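You operate a simulated robot arm through the tools that you are given. There is no shell and no other tool. Be economical: measure what you need, move in short steps, check, and stop when the job is done.

The job below is to be done with a simulated robot arm. You get a single attempt, and the scene is never put back.

JOB
Open the left cupboard door, put the green tin on the top left shelf of the wide cupboard and shut the door again. Take the bun from the top of the square table and put it on the top of the small table. Put the green cloth on the top of the square table away on the top of the narrow table. Take the numbered steamer on the top of the square table and put it away on the top of the store table. Put the cupcake from the top of the end table on top of the mug. Take the grey bin and leave it on the small steel tray. The order is free. Set down upright: green tin.
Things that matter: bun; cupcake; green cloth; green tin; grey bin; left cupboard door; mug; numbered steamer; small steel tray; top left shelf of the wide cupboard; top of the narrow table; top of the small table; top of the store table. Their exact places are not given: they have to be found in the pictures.

The check looks at the end state, three seconds after you hand in, the way a careful person would. Anything else that was tipped, shoved, dropped, spilled or broken makes it a failure. Flat cloth is picked up by pressing the open fingertips on it (5 to 10 N) and closing them slowly along it; thin cloth reads only 2 to 8 mm in the jaws.

ROBOT AND FRAMES
A 7-joint arm with a two-finger parallel gripper on a trunk, on a base that drives. Base frame: it is fixed to the floor where the robot stands at the start and does not move with it; the origin is under the middle of the robot, x ahead of it, y to its left, z up. Readings come in mm, degrees, newtons and seconds.
With the tool pointing down near the work surface it reaches from about 100 to 340 mm from the robot's upright axis, wherever it stands. Its first joint turns from -166.0 to 166.0 degrees. Places, roughly: bun (6x6x4 cm) [-1900, -3800, 800]; cupcake (7x7x6 cm) [-3400, -2000, 800]; green cloth (10x7x4 cm) [-2200, -3900, 800]; green tin (8x8x11 cm) [-1600, -3700, 800]; grey bin (14x13x11 cm) [-900, -700, 700]; left cupboard door [800, 200, 1000]; mug (12x9x10 cm) [100, 1300, 1100]; numbered steamer [-2250, -3750, 750]; small steel tray (30x20x3 cm) [300, -3100, 900]; top left shelf of the wide cupboard [1000, 200, 1500]; top of the narrow table (17x24 cm) [-2940, 2340, 800]; top of the small table [-1900, -400, 700]; top of the store table [-2600, 5200, 800]. Payload 1.57 kg.
The TCP is the grasp point between the finger pads, 30 mm short of the fingertips. In the tool frame z runs along the fingers and y along their closing line. Largest opening 80 mm; finger width 17, thickness 12; the body of the gripper, 40 by 82 mm, starts 80 mm behind the TCP.
Orientation is that of the tool frame in the base frame, as a unit quaternion [w, x, y, z]. With the fingers straight down and closing along the base's y, the tool's x points along the base's -x, its y along +y and its z along -z.

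CONTROLS
- The arm moves only by the tool send_rows. Its argument "rows" is a list of rows, each a list of 2 entries, a list of its own where there are three numbers: the shift along the tool's x, y, z in cm, then the turn, a rotation vector about the tool's x, y, z in degrees. In form: [[[dx, dy, dz], [ax, ay, az]], ...]. A call has 1 to 10 rows; each row shifts and turns the commanded pose from where the row before left it, along the tool's axes as they then stand. "grip" is the gripper command, from -1 (shut) to 1 (fully open), values between in proportion, set as the call begins (left out, the last holds). Each row takes 0.2 s and may step no farther than 50 mm and 8.6 degrees from the row before; otherwise, or with a gripper value out of range, the whole call is refused. A pose out of reach is approached as far as the arm can. The call stops where the force on the tool passes 40 N (or 10 N more than at its start, if that is more) or the arm is blocked; 0.2 s more then pass. Each finger travels about 72 mm/s and halts on what it meets, pressing with about 38 N; the grip force reading is that of the motor and also rises with nothing between the fingers. The clock runs only during rows and for 0.2 s after the last one: add rows that do not move to give the fingers time. The reply holds the time, the measured pose of the TCP, the force on the tool along the base axes, the opening and the grip force, in the units named above and with some noise, with the torque about the TCP (base axes, N m) and any sound that the robot's microphone picked up.
- Cameras (640 x 400 px; columns grow to the right, rows downward): "scene" is now at [251.5, 17.9, 1580.1]; the picture's right is [0.21, -0.98, 0.00], its down [-0.66, -0.15, -0.73] and it looks along [0.72, 0.16, -0.68] (base axes); focal length 214 px, centre (320, 200). "wrist" rides on the gripper at [72, -7, -122] in the tool frame; the picture's right is [0.09, 1.00, 0.00], its down [-0.84, 0.08, -0.54] and it looks along [-0.54, 0.05, 0.84] (tool axes); focal length 238 px, centre (320, 200).
- capture(camera): a new picture of that camera. No time passes.
- slide_trunk(by): slides the trunk up (or, below 0, down) by that many mm; the arm and the scene camera ride with it, the base frame stays. It gives what a move gives, with no picture.
- steer(legs): drives the robot by 1 to 6 legs, each [ahead, left, turn to the left] in mm, mm and degrees, along the robot's own axes; the way and the turn of a leg run together, so that a leg with both is an arc; at most 1500 mm and 180 degrees a leg. The arm and the cameras ride along, it lands a little off, and it stops where it bumps. It gives what a move gives.
- turn_head(pan, tilt): turns the head with the scene camera to pan (to the left, within 86 degrees either way) and tilt (down, from -29 to 69), counted from straight ahead of the robot. It gives what a move gives.
- point_at(camera, pixels): for up to 12 pixels [column, row] of the newest picture of that camera ("zoom" is the newest enlarged one), the place [x, y, z] in the base frame of the surface seen there, good to about 2 mm. No time passes.
- zoom(camera, box): a new picture of the part [left, top, right, bottom] of that camera's present view, enlarged. No time passes.
- job_done(): hands the job in; it is judged then, once.

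Work in short steps. Measure before you move; look again where a grasp or a placing could have gone wrong, and mend it. You have 138 turns and 154 pictures in all, those below and enlarged ones among them. Open the gripper and draw the arm clear of the work before you hand the job in, unless the task says otherwise.

The tools are called after "Emit:" by a JSON object that holds its "name" and its "arguments". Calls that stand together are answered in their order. send_rows: Moves the arm, as the interface text tells. Its arguments: {"type":"object","properties":{"rows":{"type":"array","items":{"type":"array"}},"grip":{"type":"number"}},"required":["rows"]} The other tools are called the same way: slide_trunk (by) slides the trunk up or down; steer (legs) drives the base; turn_head (pan, tilt) turns the head that bears the scene camera; capture (camera) takes a picture; point_at (camera, pixels) gives the place of the surface under pixels of a picture; zoom (camera, box) takes an enlarged picture of a part of a camera's view; job_done () hands the job in.

At the start:

```text
t: 0.0
tcp_pos: [355.2, 68.2, 1000.0]
tcp_rot: [0.0, 0.001, 1.0, 0.001]
force: [0.5, -0.3, 0.0]
torque: [-0.02, -0.03, 0.03]
finger_gap: 80.1
gripper_force: 0.0
trunk travel left (down, up): [-809.0, 181.0]
robot x, y, heading: [1.8, 1.7, 0.1]
head pan, tilt: [12.3, 42.9]
```

scene: 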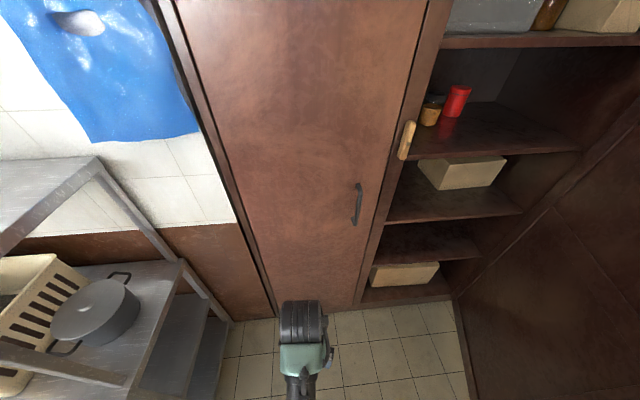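
wrist: 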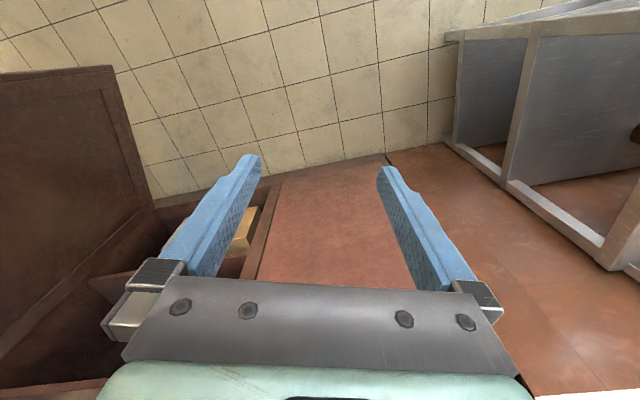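

I see the left door with a handle at about (357,205). I'll measure the handle, door edges and shelf.

Emit:
{"name": "point_at", "arguments": {"camera": "scene", "pixels": [[358, 187], [355, 222], [358, 205], [385, 205], [260, 250], [400, 100], [200, 80], [405, 140], [345, 300], [290, 290], [450, 220], [560, 300]]}}

Emit:
{"name": "zoom", "arguments": {"camera": "scene", "box": [300, 80, 460, 240]}}

Emit:
{"name": "turn_head", "arguments": {"pan": 12, "tilt": 5}}

Emit:
{"name": "capture", "arguments": {"camera": "scene"}}

```text
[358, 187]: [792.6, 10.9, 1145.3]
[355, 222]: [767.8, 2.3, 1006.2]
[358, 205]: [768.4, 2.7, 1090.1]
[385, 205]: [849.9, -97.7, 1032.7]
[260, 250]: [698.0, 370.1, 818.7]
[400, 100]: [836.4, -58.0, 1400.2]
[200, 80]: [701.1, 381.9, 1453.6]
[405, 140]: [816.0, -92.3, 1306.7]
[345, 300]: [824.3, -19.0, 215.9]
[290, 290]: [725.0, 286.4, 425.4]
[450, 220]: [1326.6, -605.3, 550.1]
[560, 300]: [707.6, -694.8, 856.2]
```

```text
2.50 times, centred on (380, 160) of scene
```

zoom: 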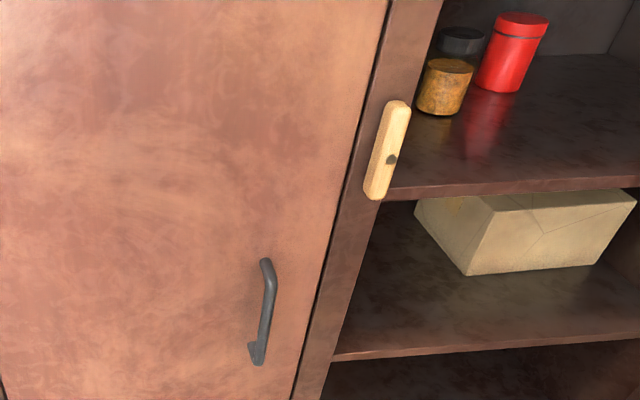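

```text
t: 1.0
tcp_pos: [357.4, 69.1, 999.5]
tcp_rot: [0.0, 0.0, 1.0, 0.0]
force: [-0.2, 1.1, -0.5]
torque: [-0.02, -0.01, -0.02]
finger_gap: 79.8
gripper_force: 0.0
trunk travel left (down, up): [-809.0, 181.0]
robot x, y, heading: [-0.4, -0.2, -0.1]
head pan, tilt: [12.0, 5.0]
```

```text
150 pictures are left
```

scene: 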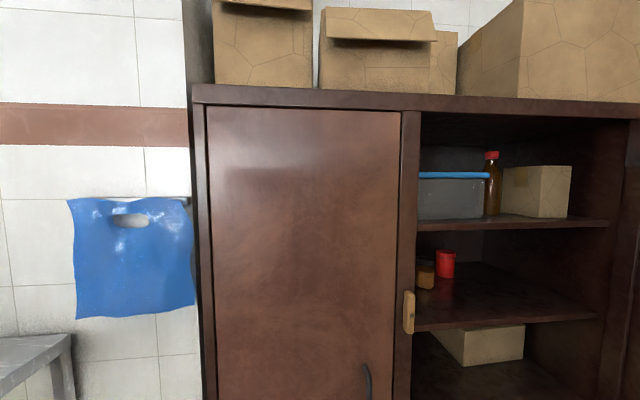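

The latch beside the door is vertical (clear of the door). Now I survey the room: pan both ways, then turn round.

Emit:
{"name": "turn_head", "arguments": {"pan": 80, "tilt": 20}}

Emit:
{"name": "capture", "arguments": {"camera": "scene"}}

Emit:
{"name": "turn_head", "arguments": {"pan": -80, "tilt": 20}}

Emit:
{"name": "capture", "arguments": {"camera": "scene"}}

Emit:
{"name": "steer", "arguments": {"legs": [[0, 0, 180]]}}

Emit:
{"name": "capture", "arguments": {"camera": "scene"}}

Emit:
{"name": "turn_head", "arguments": {"pan": 0, "tilt": 20}}

Emit:
{"name": "capture", "arguments": {"camera": "scene"}}

Emit:
{"name": "turn_head", "arguments": {"pan": 80, "tilt": 20}}

Emit:
{"name": "capture", "arguments": {"camera": "scene"}}

```text
t: 2.4
tcp_pos: [356.4, 68.6, 1000.5]
tcp_rot: [0.0, 0.0, 1.0, 0.001]
force: [-1.0, -0.1, 0.4]
torque: [0.02, 0.01, 0.03]
finger_gap: 79.9
gripper_force: 0.0
trunk travel left (down, up): [-809.0, 181.0]
robot x, y, heading: [2.4, 2.4, -0.0]
head pan, tilt: [80.0, 20.0]
```

```text
149 pictures are left
```

scene: 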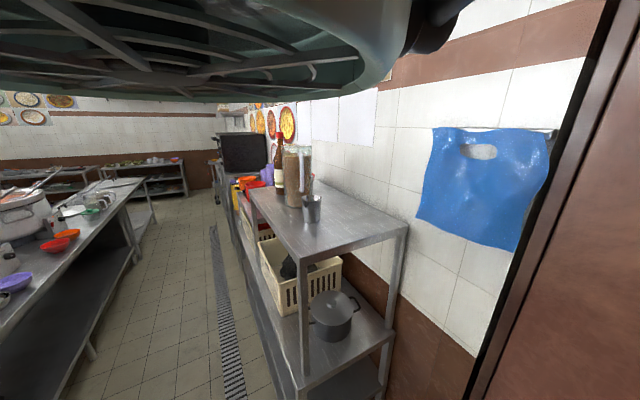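

```text
t: 4.9
tcp_pos: [357.1, 70.3, 999.1]
tcp_rot: [0.0, 0.0, 1.0, 0.0]
force: [-0.7, -0.1, -0.1]
torque: [0.0, 0.01, -0.02]
finger_gap: 79.7
gripper_force: 0.0
trunk travel left (down, up): [-809.0, 181.0]
robot x, y, heading: [-3.2, 0.6, -0.2]
head pan, tilt: [-80.0, 20.0]
```

```text
148 pictures are left
```

scene: 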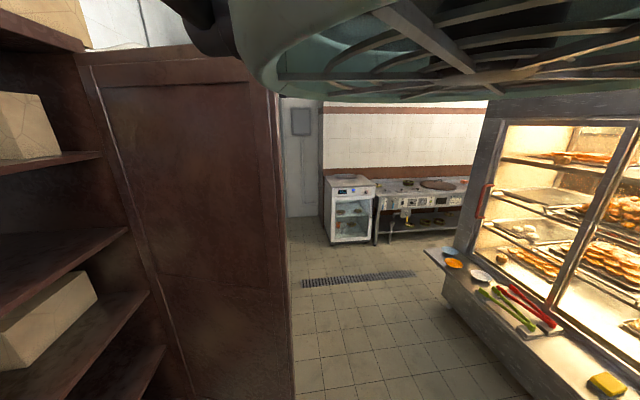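

```text
t: 12.7
tcp_pos: [-352.5, -86.0, 998.7]
tcp_rot: [0.0, 1.0, 0.024, -0.001]
force: [0.0, -0.1, 0.7]
torque: [0.02, 0.02, -0.01]
finger_gap: 79.9
gripper_force: 0.2
trunk travel left (down, up): [-809.0, 181.0]
robot x, y, heading: [-2.2, 1.0, -177.4]
head pan, tilt: [-80.0, 20.0]
```

```text
147 pictures are left
```

scene: 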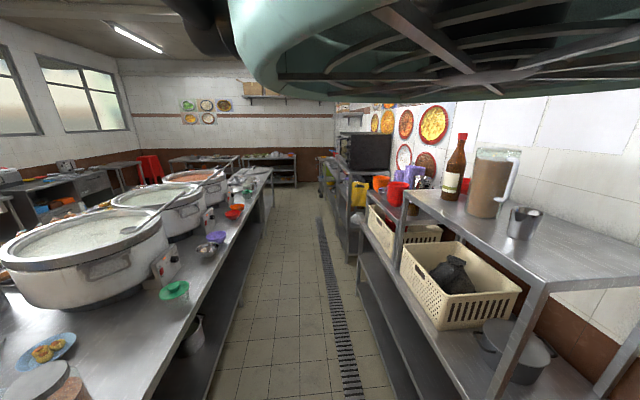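

```text
t: 14.3
tcp_pos: [-352.6, -85.2, 999.3]
tcp_rot: [0.0, 1.0, 0.023, 0.0]
force: [0.0, -0.1, 0.3]
torque: [-0.01, -0.03, -0.04]
finger_gap: 80.1
gripper_force: 0.1
trunk travel left (down, up): [-809.0, 181.0]
robot x, y, heading: [0.2, -1.2, -177.1]
head pan, tilt: [0.0, 20.0]
```

```text
146 pictures are left
```

scene: 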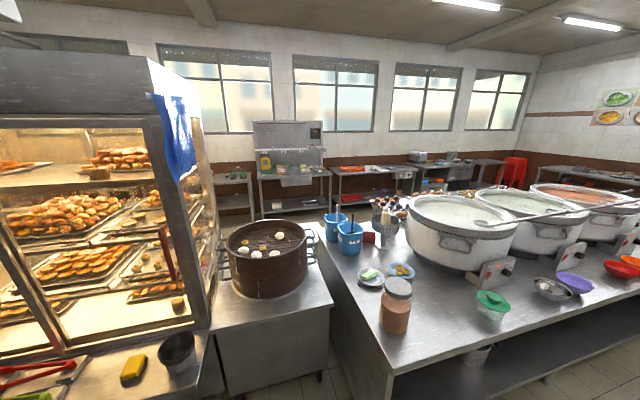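

```text
t: 15.8
tcp_pos: [-353.3, -87.5, 1000.6]
tcp_rot: [0.0, 1.0, 0.023, -0.001]
force: [0.3, 0.1, 0.4]
torque: [-0.01, -0.02, -0.03]
finger_gap: 79.8
gripper_force: 0.1
trunk travel left (down, up): [-809.0, 181.0]
robot x, y, heading: [-1.6, 2.7, -177.5]
head pan, tilt: [80.0, 20.0]
```

```text
145 pictures are left
```

scene: 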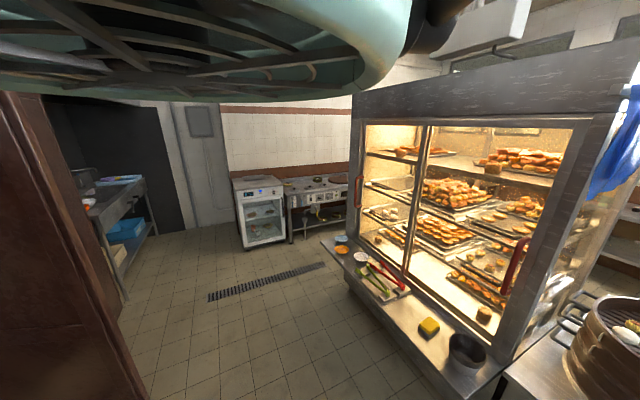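

The bin by the display, the mug on the rack and the passages are visible. First the door: turn to face the cupboard squarely and re-measure hinge/handle.

Emit:
{"name": "steer", "arguments": {"legs": [[0, 0, -164.5], [0, -250, 0]]}}

Emit:
{"name": "turn_head", "arguments": {"pan": 10, "tilt": 35}}

Emit:
{"name": "capture", "arguments": {"camera": "scene"}}

```text
t: 24.3
tcp_pos: [395.2, -49.3, 1000.2]
tcp_rot: [0.0, -0.168, 0.986, 0.0]
force: [0.5, 0.0, -0.2]
torque: [0.0, 0.0, -0.03]
finger_gap: 79.8
gripper_force: 0.1
trunk travel left (down, up): [-809.0, 181.0]
robot x, y, heading: [80.2, -229.7, 19.2]
head pan, tilt: [80.0, 20.0]
```

```text
t: 25.7
tcp_pos: [394.8, -48.6, 1000.6]
tcp_rot: [0.0, -0.167, 0.986, 0.0]
force: [-0.3, -0.1, -0.2]
torque: [-0.03, 0.0, 0.02]
finger_gap: 80.1
gripper_force: 0.0
trunk travel left (down, up): [-809.0, 181.0]
robot x, y, heading: [81.1, -234.2, 19.3]
head pan, tilt: [10.0, 35.0]
```

```text
144 pictures are left
```

scene: 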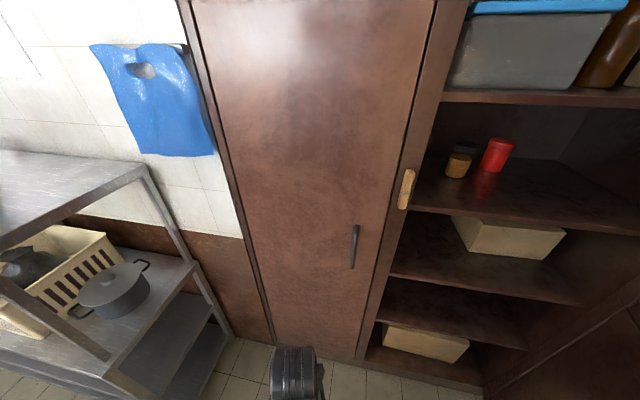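

Measuring door edges, handle and shelf on the right.

Emit:
{"name": "point_at", "arguments": {"camera": "scene", "pixels": [[225, 150], [240, 200], [300, 200], [390, 200], [416, 100], [355, 230], [352, 265], [355, 248], [407, 190], [400, 208], [408, 172], [480, 95]]}}

Emit:
{"name": "zoom", "arguments": {"camera": "scene", "box": [300, 150, 440, 290]}}

Emit:
{"name": "send_rows", "arguments": {"rows": [[[-2, 0, -1], [0, -8.5, 0]], [[-2, 0, -1], [0, -8.5, 0]], [[-2, 0, -1], [0, -8.5, 0]], [[-2, 0, 0], [0, -8.5, 0]], [[-2, 0, 0], [0, -8.5, 0]], [[-2, 0, 0], [0, -8.5, 0]], [[-2, 0, 0], [0, -8.5, 0]], [[0, 0, 0], [0, -8.5, 0]], [[0, 0, 0], [0, -8.5, 0]], [[0, 0, 0], [0, -8.5, 0]]]}}

Emit:
{"name": "capture", "arguments": {"camera": "scene"}}

```text
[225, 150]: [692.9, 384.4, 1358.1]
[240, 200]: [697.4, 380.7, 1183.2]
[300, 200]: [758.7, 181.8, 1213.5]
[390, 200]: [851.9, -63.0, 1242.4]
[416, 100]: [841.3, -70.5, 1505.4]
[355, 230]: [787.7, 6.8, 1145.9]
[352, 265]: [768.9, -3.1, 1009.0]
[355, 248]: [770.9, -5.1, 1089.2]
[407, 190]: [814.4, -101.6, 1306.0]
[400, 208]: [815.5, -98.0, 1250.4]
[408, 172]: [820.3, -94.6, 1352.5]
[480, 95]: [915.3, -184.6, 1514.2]
```

```text
2.86 times, centred on (370, 220) of scene
```

zoom: 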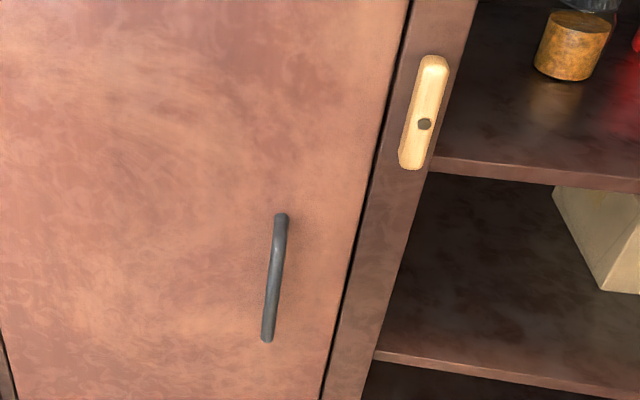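

```text
t: 27.9
tcp_pos: [504.3, -8.3, 1087.0]
tcp_rot: [0.666, -0.124, 0.726, 0.115]
force: [-0.5, 0.0, 0.2]
torque: [0.0, 0.02, -0.08]
finger_gap: 79.9
gripper_force: 0.1
trunk travel left (down, up): [-809.0, 181.0]
robot x, y, heading: [81.4, -234.9, 19.5]
head pan, tilt: [10.0, 35.0]
```

```text
142 pictures are left
```

scene: 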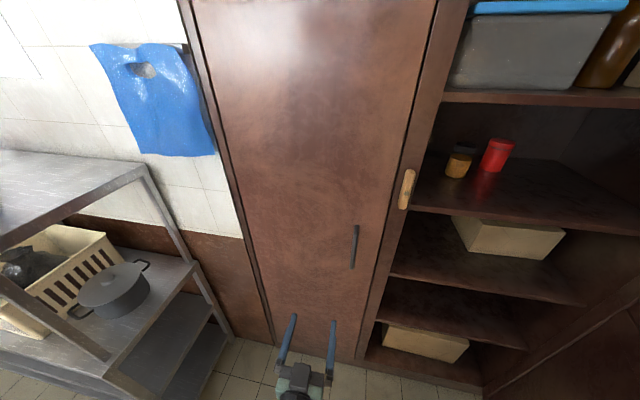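

Door plane faces 18°, handle bar at (769,-4), z 1009–1146. The arm goes horizontal well; I drive closer and to the right of the handle, and finish levelling the tool.

Emit:
{"name": "steer", "arguments": {"legs": [[130, -120, -1.5]]}}

Emit:
{"name": "send_rows", "arguments": {"rows": [[[0, 0, 0], [0, -5, 0]]]}}

Emit:
{"name": "capture", "arguments": {"camera": "scene"}}

Emit:
{"name": "capture", "arguments": {"camera": "wrist"}}

```text
t: 29.4
tcp_pos: [670.2, -95.2, 1088.1]
tcp_rot: [0.668, -0.113, 0.728, 0.104]
force: [0.6, -0.5, -0.3]
torque: [-0.02, 0.02, -0.01]
finger_gap: 79.9
gripper_force: 0.1
trunk travel left (down, up): [-809.0, 181.0]
robot x, y, heading: [240.6, -304.6, 17.5]
head pan, tilt: [10.0, 35.0]
```

```text
t: 29.8
tcp_pos: [670.6, -93.1, 1088.2]
tcp_rot: [0.699, -0.108, 0.698, 0.107]
force: [0.4, -0.3, 0.3]
torque: [0.03, -0.02, -0.03]
finger_gap: 80.0
gripper_force: 0.1
trunk travel left (down, up): [-809.0, 181.0]
robot x, y, heading: [244.0, -304.3, 17.6]
head pan, tilt: [10.0, 35.0]
```

```text
141 pictures are left
```

scene: 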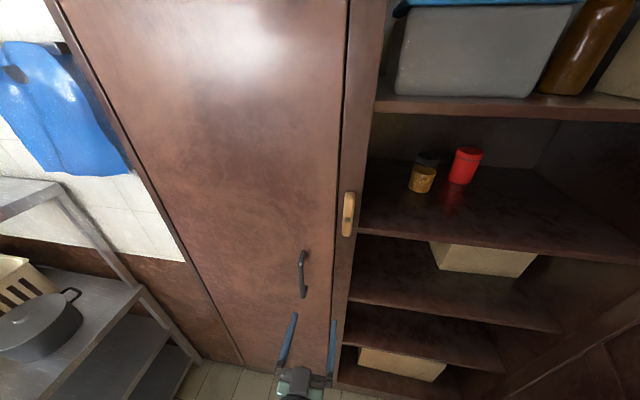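

```text
140 pictures are left
```

wrist: 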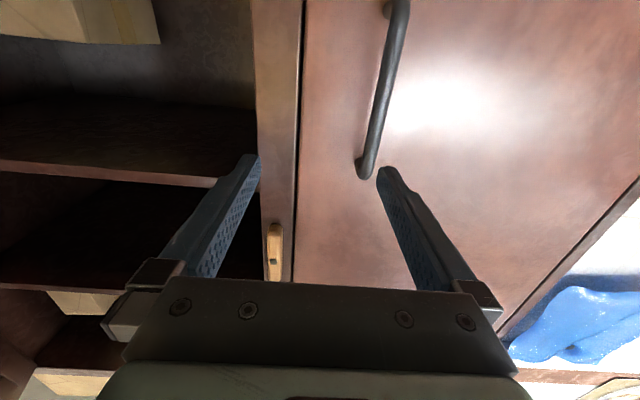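

Handle is 120 mm ahead and 55 mm left of the TCP; I shift left first, then forward and close.

Emit:
{"name": "send_rows", "arguments": {"rows": [[[0.8, 2.75, 0], [0, 0, 0]], [[0, 2.75, 0], [0, 0, 0]], [[0, 0, 4], [0, 0, 0]], [[0, 0, 4], [0, 0, 0]], [[0, 0, 3.5], [0, 0, 0]]]}}

Emit:
{"name": "send_rows", "arguments": {"rows": [[[0, 0, 0], [0, 0, 0]], [[0, 0, 0], [0, 0, 0]], [[0, 0, 0], [0, 0, 0]]], "grip": -1}}

Emit:
{"name": "capture", "arguments": {"camera": "wrist"}}

```text
t: 31.0
tcp_pos: [763.8, -6.2, 1079.3]
tcp_rot: [0.698, -0.109, 0.699, 0.108]
force: [-0.3, -0.3, 0.2]
torque: [0.03, 0.02, -0.02]
finger_gap: 79.9
gripper_force: 0.0
trunk travel left (down, up): [-809.0, 181.0]
robot x, y, heading: [240.1, -301.7, 17.8]
head pan, tilt: [10.0, 35.0]
```

```text
t: 31.8
tcp_pos: [762.2, -2.7, 1079.8]
tcp_rot: [0.698, -0.11, 0.698, 0.11]
force: [-1.8, 7.4, -1.7]
torque: [-0.01, 0.11, 0.03]
finger_gap: 15.7
gripper_force: 29.1
trunk travel left (down, up): [-809.0, 181.0]
robot x, y, heading: [240.8, -305.6, 17.7]
head pan, tilt: [10.0, 35.0]
```

```text
139 pictures are left
```

wrist: 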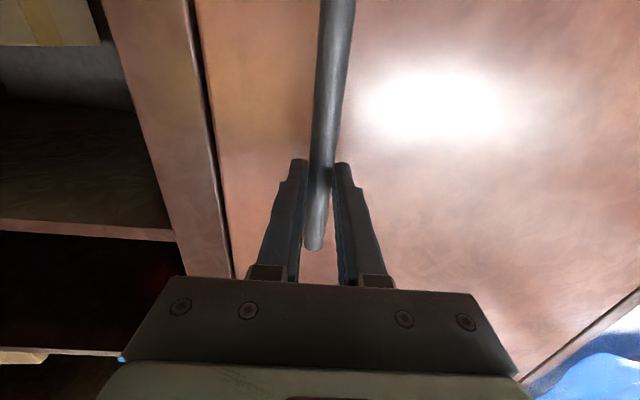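

The bar is held (15.7 mm). I pull along the hinge arc, 30° clockwise in 6° rows.

Emit:
{"name": "send_rows", "arguments": {"rows": [[[0, 0.73, -3.94], [6, 0, 0]], [[0, 0.73, -3.94], [6, 0, 0]], [[0, 0.73, -3.94], [6, 0, 0]], [[0, 0.73, -3.94], [6, 0, 0]], [[0, 0.73, -3.94], [6, 0, 0]]]}}

Emit:
{"name": "capture", "arguments": {"camera": "scene"}}

```text
t: 33.0
tcp_pos: [566.5, 12.6, 1079.4]
tcp_rot: [0.704, 0.075, 0.702, -0.076]
force: [2.8, 11.1, 10.9]
torque: [0.25, 0.43, 0.35]
finger_gap: 15.4
gripper_force: 31.2
trunk travel left (down, up): [-809.0, 181.0]
robot x, y, heading: [239.9, -306.1, 17.7]
head pan, tilt: [10.0, 35.0]
```

```text
138 pictures are left
```

scene: 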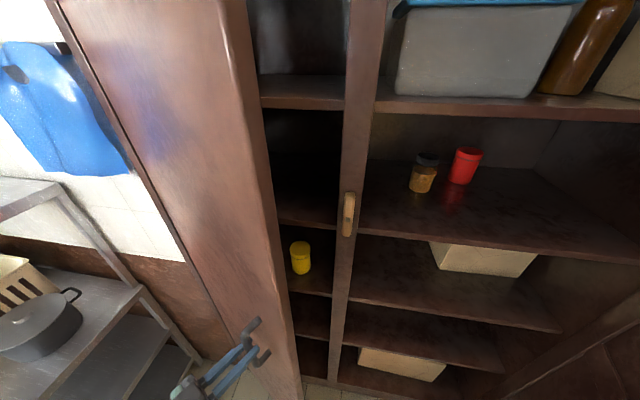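

Door is open ~30°. I release, back off, and view.

Emit:
{"name": "send_rows", "arguments": {"rows": [[[0, 0, 0], [0, 0, 0]], [[0, 0, 0], [0, 0, 0]], [[0, 0, -4.5], [0, 0, 0]], [[0, 0, -4.5], [0, 0, 0]], [[0, 0, -3], [-8, 0, 0]], [[0, -4, 0], [-8, 0, 0]], [[0, -4, 0], [-8, 0, 0]], [[0, -4, 0], [-8, 0, 0]], [[0, -4, 0], [-8, 0, 0]]], "grip": 1}}

Emit:
{"name": "capture", "arguments": {"camera": "scene"}}

```text
t: 35.0
tcp_pos: [470.5, -124.0, 1080.6]
tcp_rot: [0.687, -0.168, 0.687, 0.171]
force: [0.0, 0.4, 0.6]
torque: [0.0, -0.01, 0.02]
finger_gap: 80.3
gripper_force: 0.1
trunk travel left (down, up): [-809.0, 181.0]
robot x, y, heading: [240.0, -303.9, 17.2]
head pan, tilt: [10.0, 35.0]
```

```text
137 pictures are left
```

scene: 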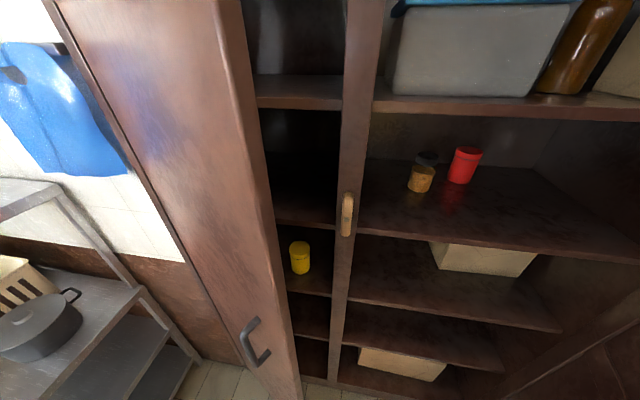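

Tool is clear. I close the fingers, swing the tool to heading ~60° while moving right of the door edge, then insert behind the door's inner side.

Emit:
{"name": "send_rows", "arguments": {"rows": [[[0, -3.01, 3.21], [-8, 0, 0]], [[0, -3.43, 2.76], [-8, 0, 0]], [[0, -3.78, 2.26], [-8, 0, 0]], [[0, -4.06, 1.71], [-8, 0, 0]], [[0, 0, 4.5], [0, 0, 0]], [[0, 0, 4.5], [0, 0, 0]], [[0, 0, 4.5], [0, 0, 0]]], "grip": -1}}

Emit:
{"name": "capture", "arguments": {"camera": "scene"}}

```text
t: 36.6
tcp_pos: [709.0, -51.7, 1076.1]
tcp_rot: [0.613, -0.352, 0.614, 0.351]
force: [1.0, 0.4, -0.4]
torque: [-0.01, -0.05, -0.03]
finger_gap: 0.1
gripper_force: 21.0
trunk travel left (down, up): [-809.0, 181.0]
robot x, y, heading: [239.9, -305.6, 17.7]
head pan, tilt: [10.0, 35.0]
```

```text
136 pictures are left
```

scene: 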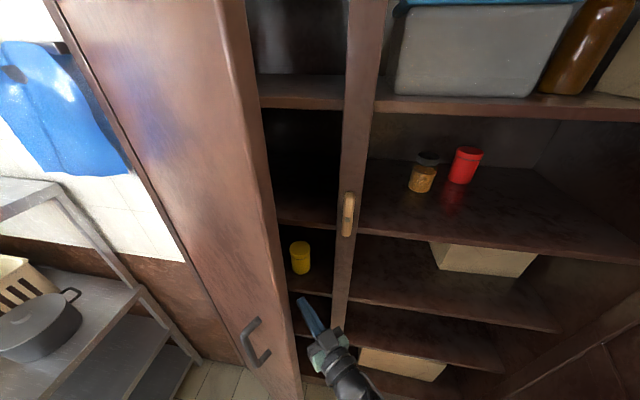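

Fingers are behind the door edge. Now I sweep left to push the door open.

Emit:
{"name": "send_rows", "arguments": {"rows": [[[0, 4, 0], [0, 0, 0]], [[0, 4, 0], [0, 0, 0]], [[0, 4, 0], [0, 0, 0]], [[0, 4, 0.5], [0, 0, 0]], [[0, 4, 1], [0, 0, 0]], [[0, 4, 1], [0, 0, 0]], [[0, 4, 1], [0, 0, 0]], [[0, 4, 1], [0, 0, 0]]]}}

Emit:
{"name": "capture", "arguments": {"camera": "scene"}}

```text
t: 37.3
tcp_pos: [634.9, -19.9, 1075.4]
tcp_rot: [0.617, -0.348, 0.617, 0.343]
force: [-8.6, -34.0, 10.9]
torque: [0.1, 0.67, 2.03]
finger_gap: 0.2
gripper_force: 21.2
trunk travel left (down, up): [-809.0, 181.0]
robot x, y, heading: [240.1, -304.6, 17.5]
head pan, tilt: [10.0, 35.0]
stopped in row 3: the force on the tool passed its limit at 50 N (the readings are from after the stop); the commanded pose is now the measured one
```

```text
135 pictures are left
```

scene: 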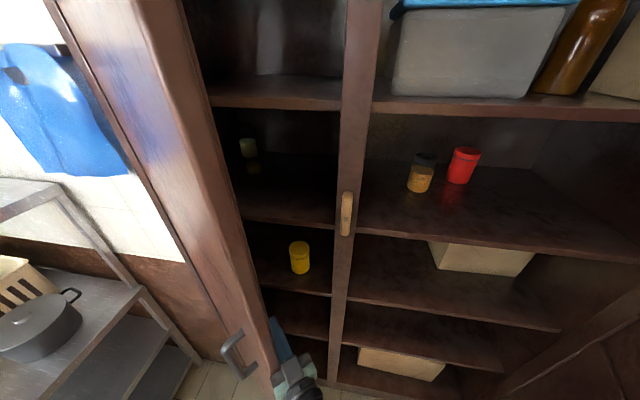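

Door swung more; contact was the gripper body on the door edge. I ease off, turn the tool further ccw so the finger meets the inner face, and push slower.

Emit:
{"name": "send_rows", "arguments": {"rows": [[[0, -2, 0], [-7, 0, 0]], [[0, -1, 1], [-7, 0, 0]], [[0, 0, 2], [-7, 0, 0]], [[0, 2.5, 2], [0, 0, 0]], [[0, 2.5, 0], [0, 0, 0]], [[0, 2.5, 0], [0, 0, 0]], [[0, 2.5, 0], [0, 0, 0]], [[0, 2.5, 0], [0, 0, 0]], [[0, 2.5, 0], [0, 0, 0]]]}}

Emit:
{"name": "capture", "arguments": {"camera": "scene"}}

```text
t: 39.3
tcp_pos: [529.0, 44.8, 1074.0]
tcp_rot: [0.543, -0.454, 0.547, 0.446]
force: [21.2, 3.3, 2.2]
torque: [0.02, 0.07, -0.7]
finger_gap: 0.0
gripper_force: 21.5
trunk travel left (down, up): [-809.0, 181.0]
robot x, y, heading: [245.6, -308.5, 17.1]
head pan, tilt: [10.0, 35.0]
```

```text
134 pictures are left
```

scene: 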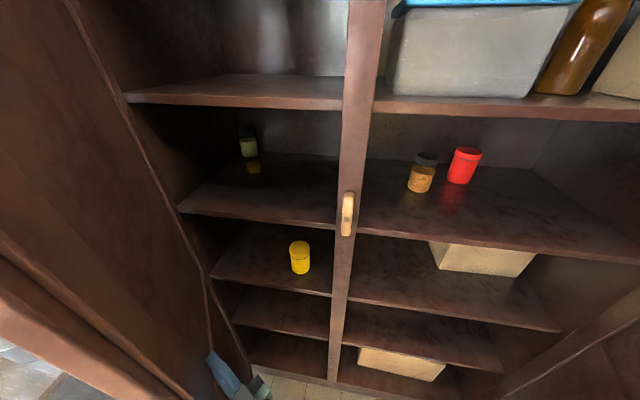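

Door is about 60° open; continue the push along the arc.

Emit:
{"name": "send_rows", "arguments": {"rows": [[[0, 2.3, 1.2], [0, 0, 0]], [[0, 2.3, 1.2], [0, 0, 0]], [[0, 2.3, 1.5], [0, 0, 0]], [[0, 2.3, 1.8], [0, 0, 0]], [[0, 2.3, 1.8], [0, 0, 0]], [[0, 2.3, 2], [0, 0, 0]], [[0, 2.3, 2], [0, 0, 0]], [[0, 2.3, 2], [0, 0, 0]], [[0, 2.3, 2], [0, 0, 0]]]}}

Emit:
{"name": "capture", "arguments": {"camera": "scene"}}

```text
t: 39.7
tcp_pos: [528.8, 43.5, 1073.0]
tcp_rot: [0.547, -0.452, 0.55, 0.44]
force: [1.9, -6.0, 1.7]
torque: [0.1, 0.01, -0.01]
finger_gap: 0.0
gripper_force: 21.8
trunk travel left (down, up): [-809.0, 181.0]
robot x, y, heading: [243.5, -306.7, 17.4]
head pan, tilt: [10.0, 35.0]
stopped in row 1: the force on the tool passed its limit at 52 N (the readings are from after the stop); the commanded pose is now the measured one
```

```text
133 pictures are left
```

scene: 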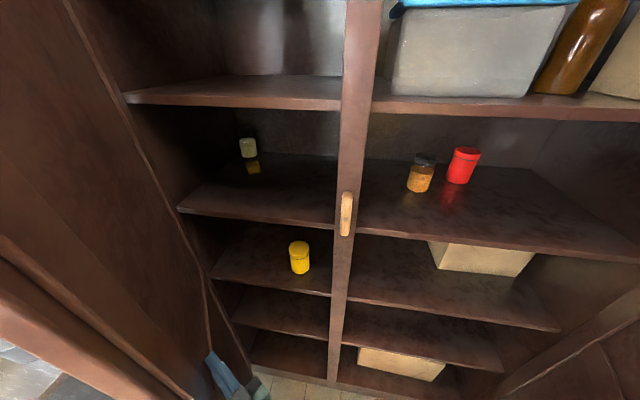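

The stop came quickly; let me look left at the door and the tool.

Emit:
{"name": "turn_head", "arguments": {"pan": 45, "tilt": 45}}

Emit:
{"name": "capture", "arguments": {"camera": "scene"}}

```text
t: 40.7
tcp_pos: [527.2, 44.6, 1073.5]
tcp_rot: [0.547, -0.452, 0.55, 0.44]
force: [5.6, -6.6, 1.9]
torque: [0.15, 0.03, -0.17]
finger_gap: 0.1
gripper_force: 21.1
trunk travel left (down, up): [-809.0, 181.0]
robot x, y, heading: [241.9, -305.6, 17.1]
head pan, tilt: [45.0, 45.0]
```

```text
132 pictures are left
```

scene: 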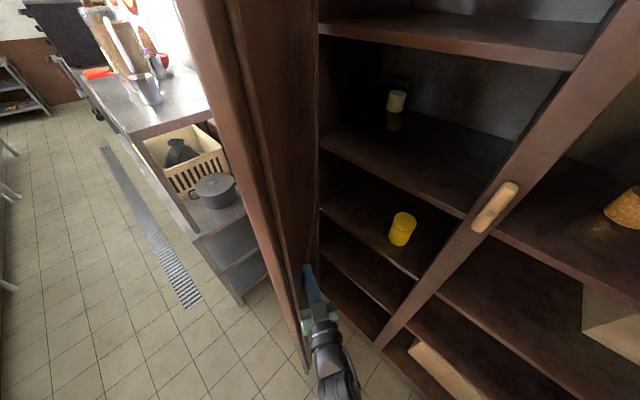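

Measuring the door's inner face to get its angle.

Emit:
{"name": "point_at", "arguments": {"camera": "scene", "pixels": [[275, 150], [300, 150], [315, 150], [282, 210], [305, 210], [262, 160], [245, 160], [293, 310], [145, 90], [100, 90]]}}

```text
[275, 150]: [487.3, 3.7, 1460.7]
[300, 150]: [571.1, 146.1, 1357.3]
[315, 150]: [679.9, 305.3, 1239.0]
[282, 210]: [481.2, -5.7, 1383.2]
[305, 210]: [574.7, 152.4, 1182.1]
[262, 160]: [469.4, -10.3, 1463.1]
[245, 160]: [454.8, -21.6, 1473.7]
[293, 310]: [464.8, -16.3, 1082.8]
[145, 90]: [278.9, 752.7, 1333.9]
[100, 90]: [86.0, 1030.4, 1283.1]
```

Door at ~50°. I push gently with smaller steps following the arc.

Emit:
{"name": "send_rows", "arguments": {"rows": [[[0, 0.6, 0.2], [0, 0, 0]], [[0, 1, 0.4], [0, 0, 0]], [[0, 1.4, 0.6], [0, 0, 0]], [[0, 1.4, 0.7], [0, 0, 0]], [[0, 1.4, 0.8], [0, 0, 0]], [[0, 1.4, 0.9], [0, 0, 0]], [[0, 1.3, 1.0], [0, 0, 0]], [[0, 1.3, 1.1], [0, 0, 0]], [[0, 1.2, 1.2], [0, 0, 0]], [[0, 1.2, 1.2], [0, 0, 0]]]}}

Emit:
{"name": "send_rows", "arguments": {"rows": [[[0, 0.6, 0.6], [0, 0, 0]], [[0, 1.1, 1.3], [0, 0, 0]], [[0, 1.1, 1.3], [0, 0, 0]], [[0, 1, 1.4], [0, 0, 0]], [[0, 1, 1.4], [0, 0, 0]], [[0, 0.9, 1.4], [0, 0, 0]], [[0, 0.9, 1.5], [0, 0, 0]], [[0, 0.8, 1.5], [0, 0, 0]], [[0, 0.7, 1.5], [0, 0, 0]]]}}

Emit:
{"name": "capture", "arguments": {"camera": "scene"}}

```text
t: 41.3
tcp_pos: [525.8, 46.2, 1073.8]
tcp_rot: [0.553, -0.447, 0.555, 0.431]
force: [2.3, -4.5, 2.8]
torque: [0.08, 0.0, -0.08]
finger_gap: 0.1
gripper_force: 21.1
trunk travel left (down, up): [-809.0, 181.0]
robot x, y, heading: [237.6, -305.1, 17.6]
head pan, tilt: [45.0, 45.0]
stopped in row 3: the force on the tool passed its limit at 49 N (the readings are from after the stop); the commanded pose is now the measured one
```

```text
t: 41.8
tcp_pos: [527.9, 50.4, 1070.8]
tcp_rot: [0.556, -0.444, 0.561, 0.424]
force: [2.4, -3.4, 1.5]
torque: [0.09, 0.0, -0.06]
finger_gap: 0.0
gripper_force: 21.3
trunk travel left (down, up): [-809.0, 181.0]
robot x, y, heading: [243.7, -306.5, 17.5]
head pan, tilt: [45.0, 45.0]
stopped in row 2: the force on the tool passed its limit at 49 N (the readings are from after the stop); the commanded pose is now the measured one
```

```text
131 pictures are left
```

scene: 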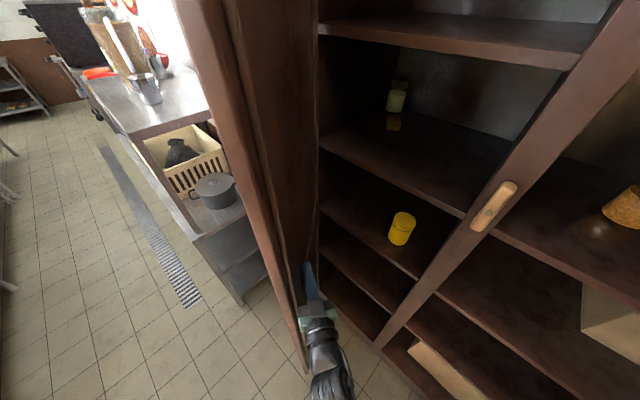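

The door resists at ~50°. I check if something behind it (rack, wall) blocks the swing.

Emit:
{"name": "point_at", "arguments": {"camera": "scene", "pixels": [[208, 112], [190, 125], [243, 303], [263, 280], [215, 215], [232, 195], [135, 150], [240, 100], [318, 200], [318, 60]]}}

Emit:
{"name": "zoom", "arguments": {"camera": "scene", "box": [200, 180, 400, 380]}}

Emit:
{"name": "capture", "arguments": {"camera": "wrist"}}

```text
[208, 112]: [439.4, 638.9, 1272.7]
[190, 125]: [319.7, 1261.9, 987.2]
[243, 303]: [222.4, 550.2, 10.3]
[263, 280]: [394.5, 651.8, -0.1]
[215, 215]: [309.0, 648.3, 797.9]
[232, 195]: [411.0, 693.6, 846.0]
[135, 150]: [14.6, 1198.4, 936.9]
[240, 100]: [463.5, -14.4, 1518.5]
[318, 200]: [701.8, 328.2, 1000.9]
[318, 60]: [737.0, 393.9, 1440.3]
```

```text
2.00 times, centred on (300, 280) of scene
```

zoom: 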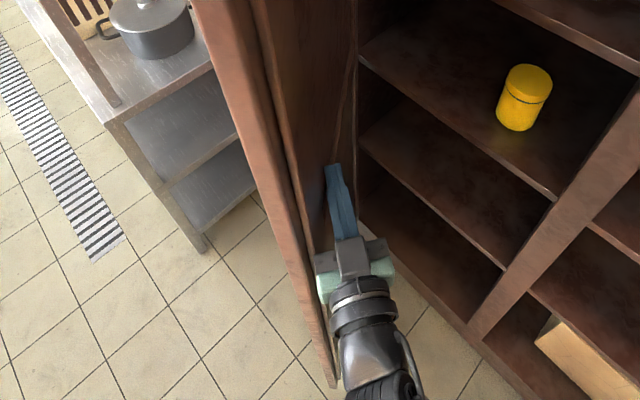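

```text
129 pictures are left
```

wrist: 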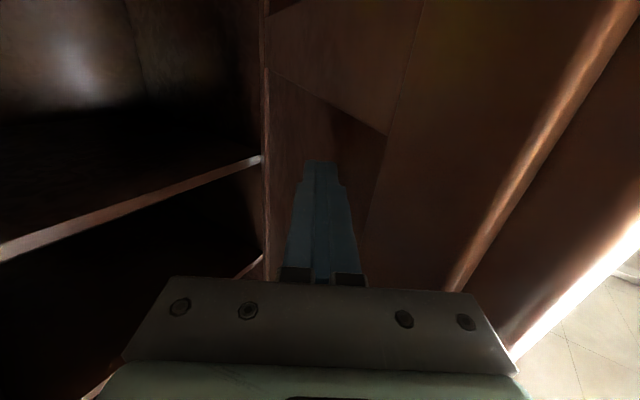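

Nothing obvious blocks it (rack corner only at >100°). I try a pure-left push again, like the one that worked.

Emit:
{"name": "send_rows", "arguments": {"rows": [[[0, -0.5, -1.5], [0, 0, 0]], [[0, 0.5, 0], [0, 0, 0]], [[0, 1, 0], [0, 0, 0]], [[0, 1, 0], [0, 0, 0]], [[0, 1, 0], [0, 0, 0]], [[0, 1, 0], [0, 0, 0]], [[0, 1, 0], [0, 0, 0]]]}}

Emit:
{"name": "point_at", "arguments": {"camera": "scene", "pixels": [[275, 150], [300, 150]]}}

Emit:
{"name": "capture", "arguments": {"camera": "scene"}}

Emit:
{"name": "point_at", "arguments": {"camera": "scene", "pixels": [[275, 150], [300, 150], [305, 210], [240, 100]]}}

```text
t: 42.7
tcp_pos: [524.8, 36.0, 1068.4]
tcp_rot: [0.559, -0.439, 0.568, 0.415]
force: [1.7, 0.4, 0.3]
torque: [0.04, -0.01, -0.05]
finger_gap: 0.0
gripper_force: 21.1
trunk travel left (down, up): [-809.0, 181.0]
robot x, y, heading: [242.4, -303.3, 17.6]
head pan, tilt: [45.0, 45.0]
stopped in row 4: the force on the tool passed its limit at 44 N (the readings are from after the stop); the commanded pose is now the measured one
```

```text
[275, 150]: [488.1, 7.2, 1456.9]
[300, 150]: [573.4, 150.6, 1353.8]
```

```text
128 pictures are left
```

scene: 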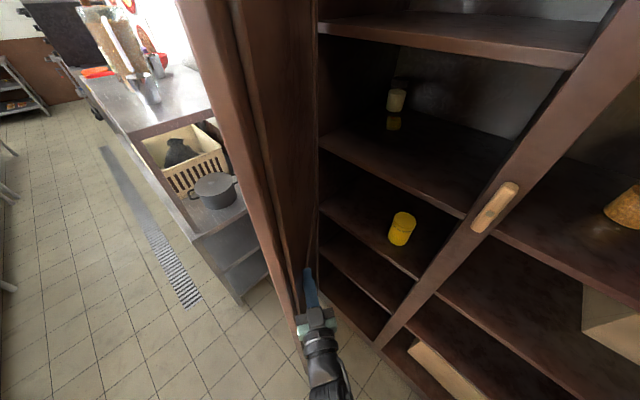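

```text
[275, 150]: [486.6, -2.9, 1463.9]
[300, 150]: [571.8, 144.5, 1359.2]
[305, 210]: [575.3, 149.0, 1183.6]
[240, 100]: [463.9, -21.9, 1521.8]
```

The door's edge is ~386 mm from my base centre – exactly its nearest point – so my own base is blocking it. I withdraw the tool and back the base away.

Emit:
{"name": "send_rows", "arguments": {"rows": [[[0, -4, 0], [0, 0, 0]], [[0, 0, -4], [0, 0, 0]], [[0, 0, -4], [0, 0, 0]], [[0, 0, -4], [0, 0, 0]]]}}

Emit:
{"name": "steer", "arguments": {"legs": [[-150, 0, 0]]}}

Emit:
{"name": "capture", "arguments": {"camera": "scene"}}

```text
t: 43.7
tcp_pos: [531.1, -92.5, 1075.8]
tcp_rot: [0.559, -0.44, 0.567, 0.416]
force: [0.3, 0.3, -0.2]
torque: [-0.01, -0.02, -0.02]
finger_gap: 0.0
gripper_force: 21.2
trunk travel left (down, up): [-809.0, 181.0]
robot x, y, heading: [243.9, -304.7, 17.3]
head pan, tilt: [45.0, 45.0]
```

```text
t: 45.1
tcp_pos: [390.5, -135.1, 1075.2]
tcp_rot: [0.559, -0.439, 0.568, 0.415]
force: [-0.2, 0.2, 0.6]
torque: [-0.03, 0.02, -0.01]
finger_gap: 0.1
gripper_force: 21.3
trunk travel left (down, up): [-809.0, 181.0]
robot x, y, heading: [104.7, -349.5, 17.6]
head pan, tilt: [45.0, 45.0]
```

```text
127 pictures are left
```

scene: 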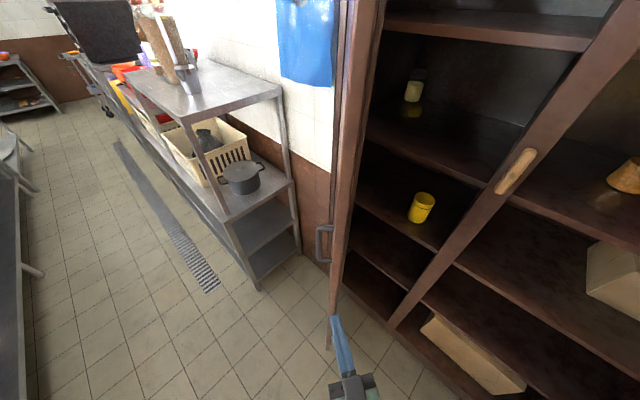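

Space is free now. I re-enter behind the door edge and push left gently.

Emit:
{"name": "send_rows", "arguments": {"rows": [[[0, -4, 0], [0, 0, 0]], [[0, -4, 0], [0, 0, 0]], [[0, -4, 0], [0, 0, 0]], [[0, 0, 4], [0, 0, 0]], [[0, 0, 4], [0, 0, 0]], [[0, 0, 4], [0, 0, 0]], [[0, 0, 4], [0, 0, 0]], [[0, 2, 1], [0, 0, 0]], [[0, 2, 1], [0, 0, 0]]]}}

Emit:
{"name": "send_rows", "arguments": {"rows": [[[0, 2, 0.5], [0, 0, 0]], [[0, 2, 0.5], [0, 0, 0]], [[0, 2, 0.8], [0, 0, 0]], [[0, 2, 1], [0, 0, 0]], [[0, 2, 1], [0, 0, 0]], [[0, 2, 1], [0, 0, 0]], [[0, 2, 1], [0, 0, 0]], [[0, 2, 1], [0, 0, 0]]]}}

Emit:
{"name": "capture", "arguments": {"camera": "scene"}}

```text
t: 47.1
tcp_pos: [516.7, 19.9, 1069.4]
tcp_rot: [0.559, -0.439, 0.567, 0.416]
force: [0.5, 0.8, -0.3]
torque: [0.02, -0.03, -0.04]
finger_gap: 0.1
gripper_force: 21.4
trunk travel left (down, up): [-809.0, 181.0]
robot x, y, heading: [99.8, -349.7, 17.3]
head pan, tilt: [45.0, 45.0]
```

```text
t: 48.9
tcp_pos: [380.1, 126.7, 1067.5]
tcp_rot: [0.559, -0.44, 0.567, 0.415]
force: [0.1, 0.0, 0.0]
torque: [0.02, -0.02, -0.05]
finger_gap: 0.0
gripper_force: 21.3
trunk travel left (down, up): [-809.0, 181.0]
robot x, y, heading: [100.8, -345.9, 17.4]
head pan, tilt: [45.0, 45.0]
```

```text
126 pictures are left
```

scene: 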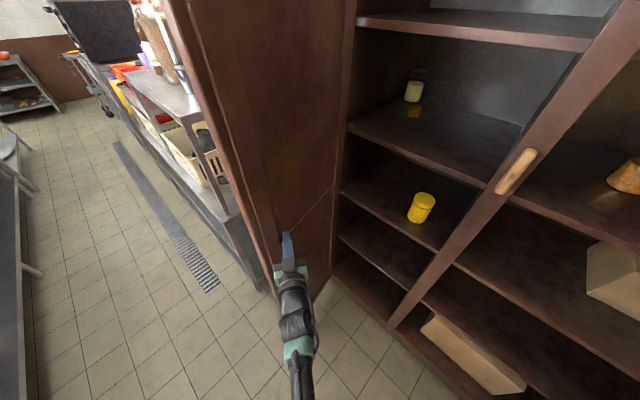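

Door ~73° open. A bit more to ~95°.

Emit:
{"name": "send_rows", "arguments": {"rows": [[[0, 1.6, 1.2], [0, 0, 0]], [[0, 1.5, 1.3], [0, 0, 0]], [[0, 1.4, 1.4], [0, 0, 0]], [[0, 1.4, 1.5], [0, 0, 0]], [[0, 1.3, 1.6], [0, 0, 0]], [[0, 1.2, 1.6], [0, 0, 0]], [[0, 1, 1.7], [0, 0, 0]]]}}

Emit:
{"name": "capture", "arguments": {"camera": "scene"}}

Emit:
{"name": "point_at", "arguments": {"camera": "scene", "pixels": [[200, 100], [330, 100], [400, 25], [540, 45], [470, 35], [470, 10], [360, 10], [590, 30], [520, 12], [450, 130]]}}

```text
t: 50.5
tcp_pos: [313.1, 197.3, 1037.1]
tcp_rot: [0.55, -0.438, 0.577, 0.415]
force: [-0.1, -0.4, 0.3]
torque: [-0.02, 0.01, -0.02]
finger_gap: 0.0
gripper_force: 20.7
out of reach, approached as far as the arm can: row 5, 6, 7
trunk travel left (down, up): [-809.0, 181.0]
robot x, y, heading: [102.0, -350.1, 17.5]
head pan, tilt: [45.0, 45.0]
```

```text
125 pictures are left
```

scene: 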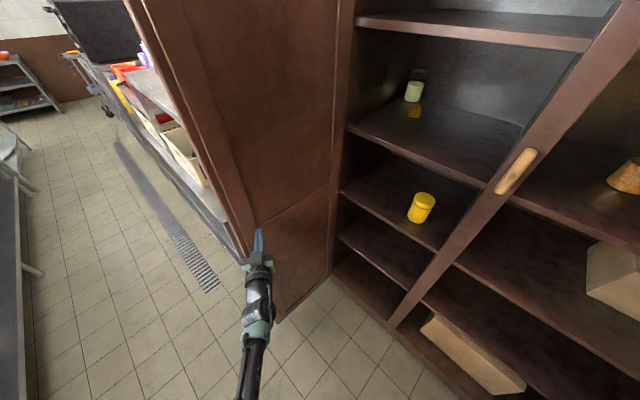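

```text
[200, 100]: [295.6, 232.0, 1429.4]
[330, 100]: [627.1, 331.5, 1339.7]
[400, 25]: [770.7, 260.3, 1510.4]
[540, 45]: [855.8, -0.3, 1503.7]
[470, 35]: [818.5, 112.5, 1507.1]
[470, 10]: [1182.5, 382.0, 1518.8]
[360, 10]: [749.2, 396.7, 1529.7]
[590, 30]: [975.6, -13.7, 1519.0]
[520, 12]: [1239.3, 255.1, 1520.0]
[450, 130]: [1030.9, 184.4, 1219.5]
```

Door is 91° open, top left shelf surface at z≈1519. I retract the arm to a compact pose, tool down.

Emit:
{"name": "send_rows", "arguments": {"rows": [[[-1, -2.58, -3.69], [8, 0, 0]], [[-1, -3.07, -3.29], [8, 0, 0]], [[0, -3.5, -2.83], [8, 0, 0]], [[0, -3.86, -2.32], [8, 0, 0]], [[0, -4.14, -1.76], [8, 0, 0]], [[0, -4.35, -1.16], [8, 0, 0]], [[0, -4.47, -0.55], [7, 0, 0]], [[0, -4, 0], [0, 0, 0]]]}}

Emit:
{"name": "send_rows", "arguments": {"rows": [[[0, 0, -1], [0, 8.5, 0]], [[0, 0, -1], [0, 8.5, 0]], [[0, 0, -1], [0, 8.5, 0]], [[0, 0, -1], [0, 8.5, 0]], [[0, 0, 0], [0, 8.5, 0]], [[0, 0, 0], [0, 8.5, 0]], [[0, 0, 0], [0, 8.5, 0]], [[0, 0, 0], [0, 8.5, 0]], [[0, 0, 0], [0, 8.5, 0]], [[0, 0, 0], [0, 8.5, 0]]], "grip": 1}}

Emit:
{"name": "steer", "arguments": {"legs": [[-120, 0, 0], [0, 0, -118]]}}

Emit:
{"name": "turn_head", "arguments": {"pan": -60, "tilt": 30}}

Emit:
{"name": "capture", "arguments": {"camera": "scene"}}

```text
t: 52.3
tcp_pos: [444.1, -96.1, 1093.8]
tcp_rot: [0.699, -0.131, 0.695, 0.106]
force: [-0.2, -1.0, -0.6]
torque: [-0.02, -0.01, 0.01]
finger_gap: 0.1
gripper_force: 21.7
out of reach, approached as far as the arm can: row 8
trunk travel left (down, up): [-809.0, 181.0]
robot x, y, heading: [102.5, -351.4, 17.4]
head pan, tilt: [45.0, 45.0]
```

```text
t: 54.5
tcp_pos: [406.6, -106.6, 1102.5]
tcp_rot: [0.043, -0.169, 0.985, -0.011]
force: [-0.4, -0.6, 0.9]
torque: [0.0, 0.02, 0.01]
finger_gap: 80.1
gripper_force: 0.0
trunk travel left (down, up): [-809.0, 181.0]
robot x, y, heading: [105.2, -349.4, 17.2]
head pan, tilt: [45.0, 45.0]
```

```text
t: 60.7
tcp_pos: [43.6, -773.1, 1102.0]
tcp_rot: [0.013, 0.769, 0.638, -0.045]
force: [-0.9, 1.3, -0.1]
torque: [-0.02, -0.05, -0.02]
finger_gap: 80.1
gripper_force: 0.0
trunk travel left (down, up): [-809.0, 181.0]
robot x, y, heading: [-11.0, -385.6, -102.8]
head pan, tilt: [45.0, 45.0]
```

```text
t: 62.5
tcp_pos: [43.4, -771.5, 1104.0]
tcp_rot: [0.013, 0.769, 0.638, -0.045]
force: [-0.3, -1.6, 0.1]
torque: [-0.01, 0.02, 0.02]
finger_gap: 79.8
gripper_force: 0.1
trunk travel left (down, up): [-809.0, 181.0]
robot x, y, heading: [-14.5, -386.0, -102.6]
head pan, tilt: [-60.0, 30.0]
```

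```text
124 pictures are left
```

scene: 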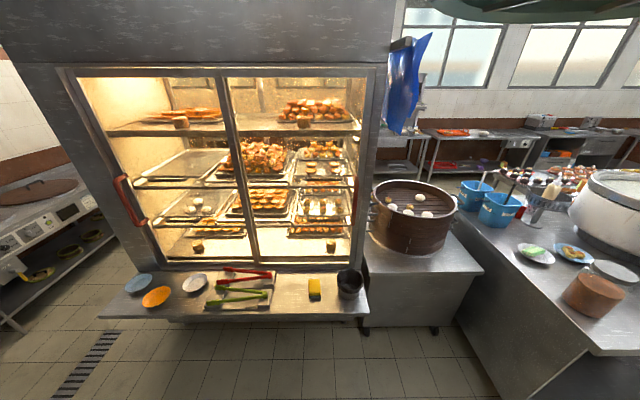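

The grey bin sits at (350,283) on the display ledge. I zoom and measure.

Emit:
{"name": "zoom", "arguments": {"camera": "scene", "box": [290, 250, 410, 330]}}

Emit:
{"name": "point_at", "arguments": {"camera": "scene", "pixels": [[338, 277], [363, 277], [350, 271], [350, 295], [350, 285], [345, 305], [315, 285], [230, 310], [355, 265], [110, 318], [367, 315], [400, 220]]}}

```text
5.00 times, centred on (350, 290) of scene
```

zoom: 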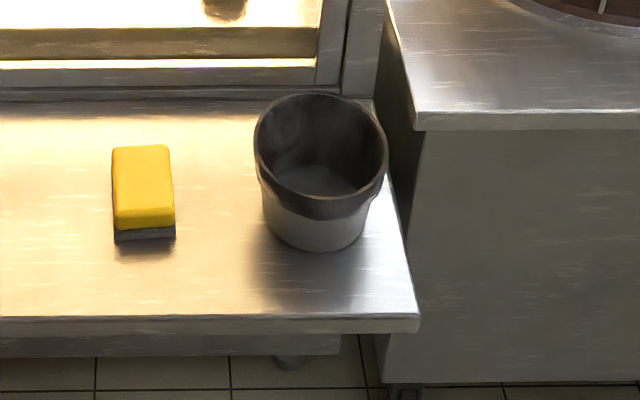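

```text
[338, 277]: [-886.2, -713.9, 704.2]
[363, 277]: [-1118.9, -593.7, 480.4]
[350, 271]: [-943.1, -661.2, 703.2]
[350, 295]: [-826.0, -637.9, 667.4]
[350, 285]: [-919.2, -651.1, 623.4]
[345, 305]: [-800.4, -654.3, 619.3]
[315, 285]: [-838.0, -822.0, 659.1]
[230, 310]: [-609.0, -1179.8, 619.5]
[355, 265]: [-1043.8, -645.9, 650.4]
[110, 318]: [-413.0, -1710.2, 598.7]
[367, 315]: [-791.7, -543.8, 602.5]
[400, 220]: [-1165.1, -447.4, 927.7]
```

Bin rim z≈708 on a ledge at z≈619; too wide for the jaws, so I'll pinch its near rim. Turn and approach, then measure again.

Emit:
{"name": "steer", "arguments": {"legs": [[0, 0, -59.4], [400, -10, 0]]}}

Emit:
{"name": "turn_head", "arguments": {"pan": 0, "tilt": 55}}

Emit:
{"name": "capture", "arguments": {"camera": "scene"}}

```text
t: 67.6
tcp_pos: [-696.0, -755.9, 1103.7]
tcp_rot: [-0.011, 0.983, 0.179, -0.045]
force: [0.1, 0.0, -0.8]
torque: [-0.01, -0.01, 0.02]
finger_gap: 80.1
gripper_force: 0.0
trunk travel left (down, up): [-809.0, 181.0]
robot x, y, heading: [-393.2, -506.4, -161.2]
head pan, tilt: [-60.0, 30.0]
```

```text
t: 68.9
tcp_pos: [-695.7, -755.9, 1102.4]
tcp_rot: [-0.01, 0.982, 0.18, -0.046]
force: [0.6, -0.1, 0.2]
torque: [0.02, 0.03, 0.0]
finger_gap: 80.2
gripper_force: 0.0
trunk travel left (down, up): [-809.0, 181.0]
robot x, y, heading: [-394.7, -503.3, -161.1]
head pan, tilt: [0.0, 55.0]
```

```text
122 pictures are left
```

scene: 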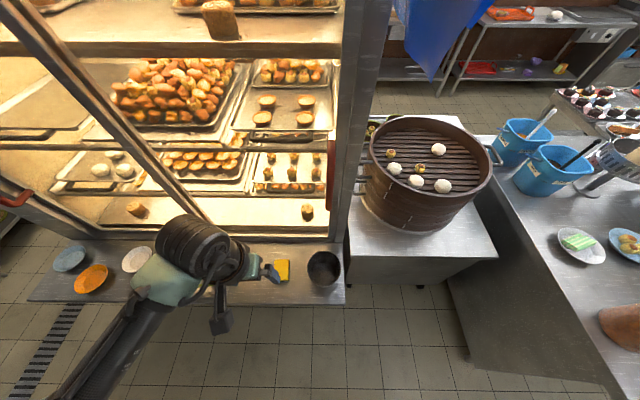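

Zooming on the bin for rim geometry.

Emit:
{"name": "zoom", "arguments": {"camera": "scene", "box": [280, 235, 370, 305]}}

Emit:
{"name": "point_at", "arguments": {"camera": "scene", "pixels": [[306, 264], [340, 266], [323, 251], [323, 281], [323, 266], [323, 285], [340, 285], [345, 303], [290, 303], [470, 365], [600, 395], [350, 270]]}}

```text
5.71 times, centred on (325, 270) of scene
```

zoom: 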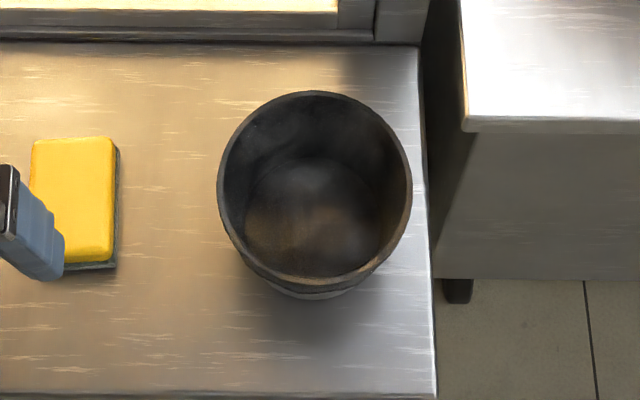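

```text
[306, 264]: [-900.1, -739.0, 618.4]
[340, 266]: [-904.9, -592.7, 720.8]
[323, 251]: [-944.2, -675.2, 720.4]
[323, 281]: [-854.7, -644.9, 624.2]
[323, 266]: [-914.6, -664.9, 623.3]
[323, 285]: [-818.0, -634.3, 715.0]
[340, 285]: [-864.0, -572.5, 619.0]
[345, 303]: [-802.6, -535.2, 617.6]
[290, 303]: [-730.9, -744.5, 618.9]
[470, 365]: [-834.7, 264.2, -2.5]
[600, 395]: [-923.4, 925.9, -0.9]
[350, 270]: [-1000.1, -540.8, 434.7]
```

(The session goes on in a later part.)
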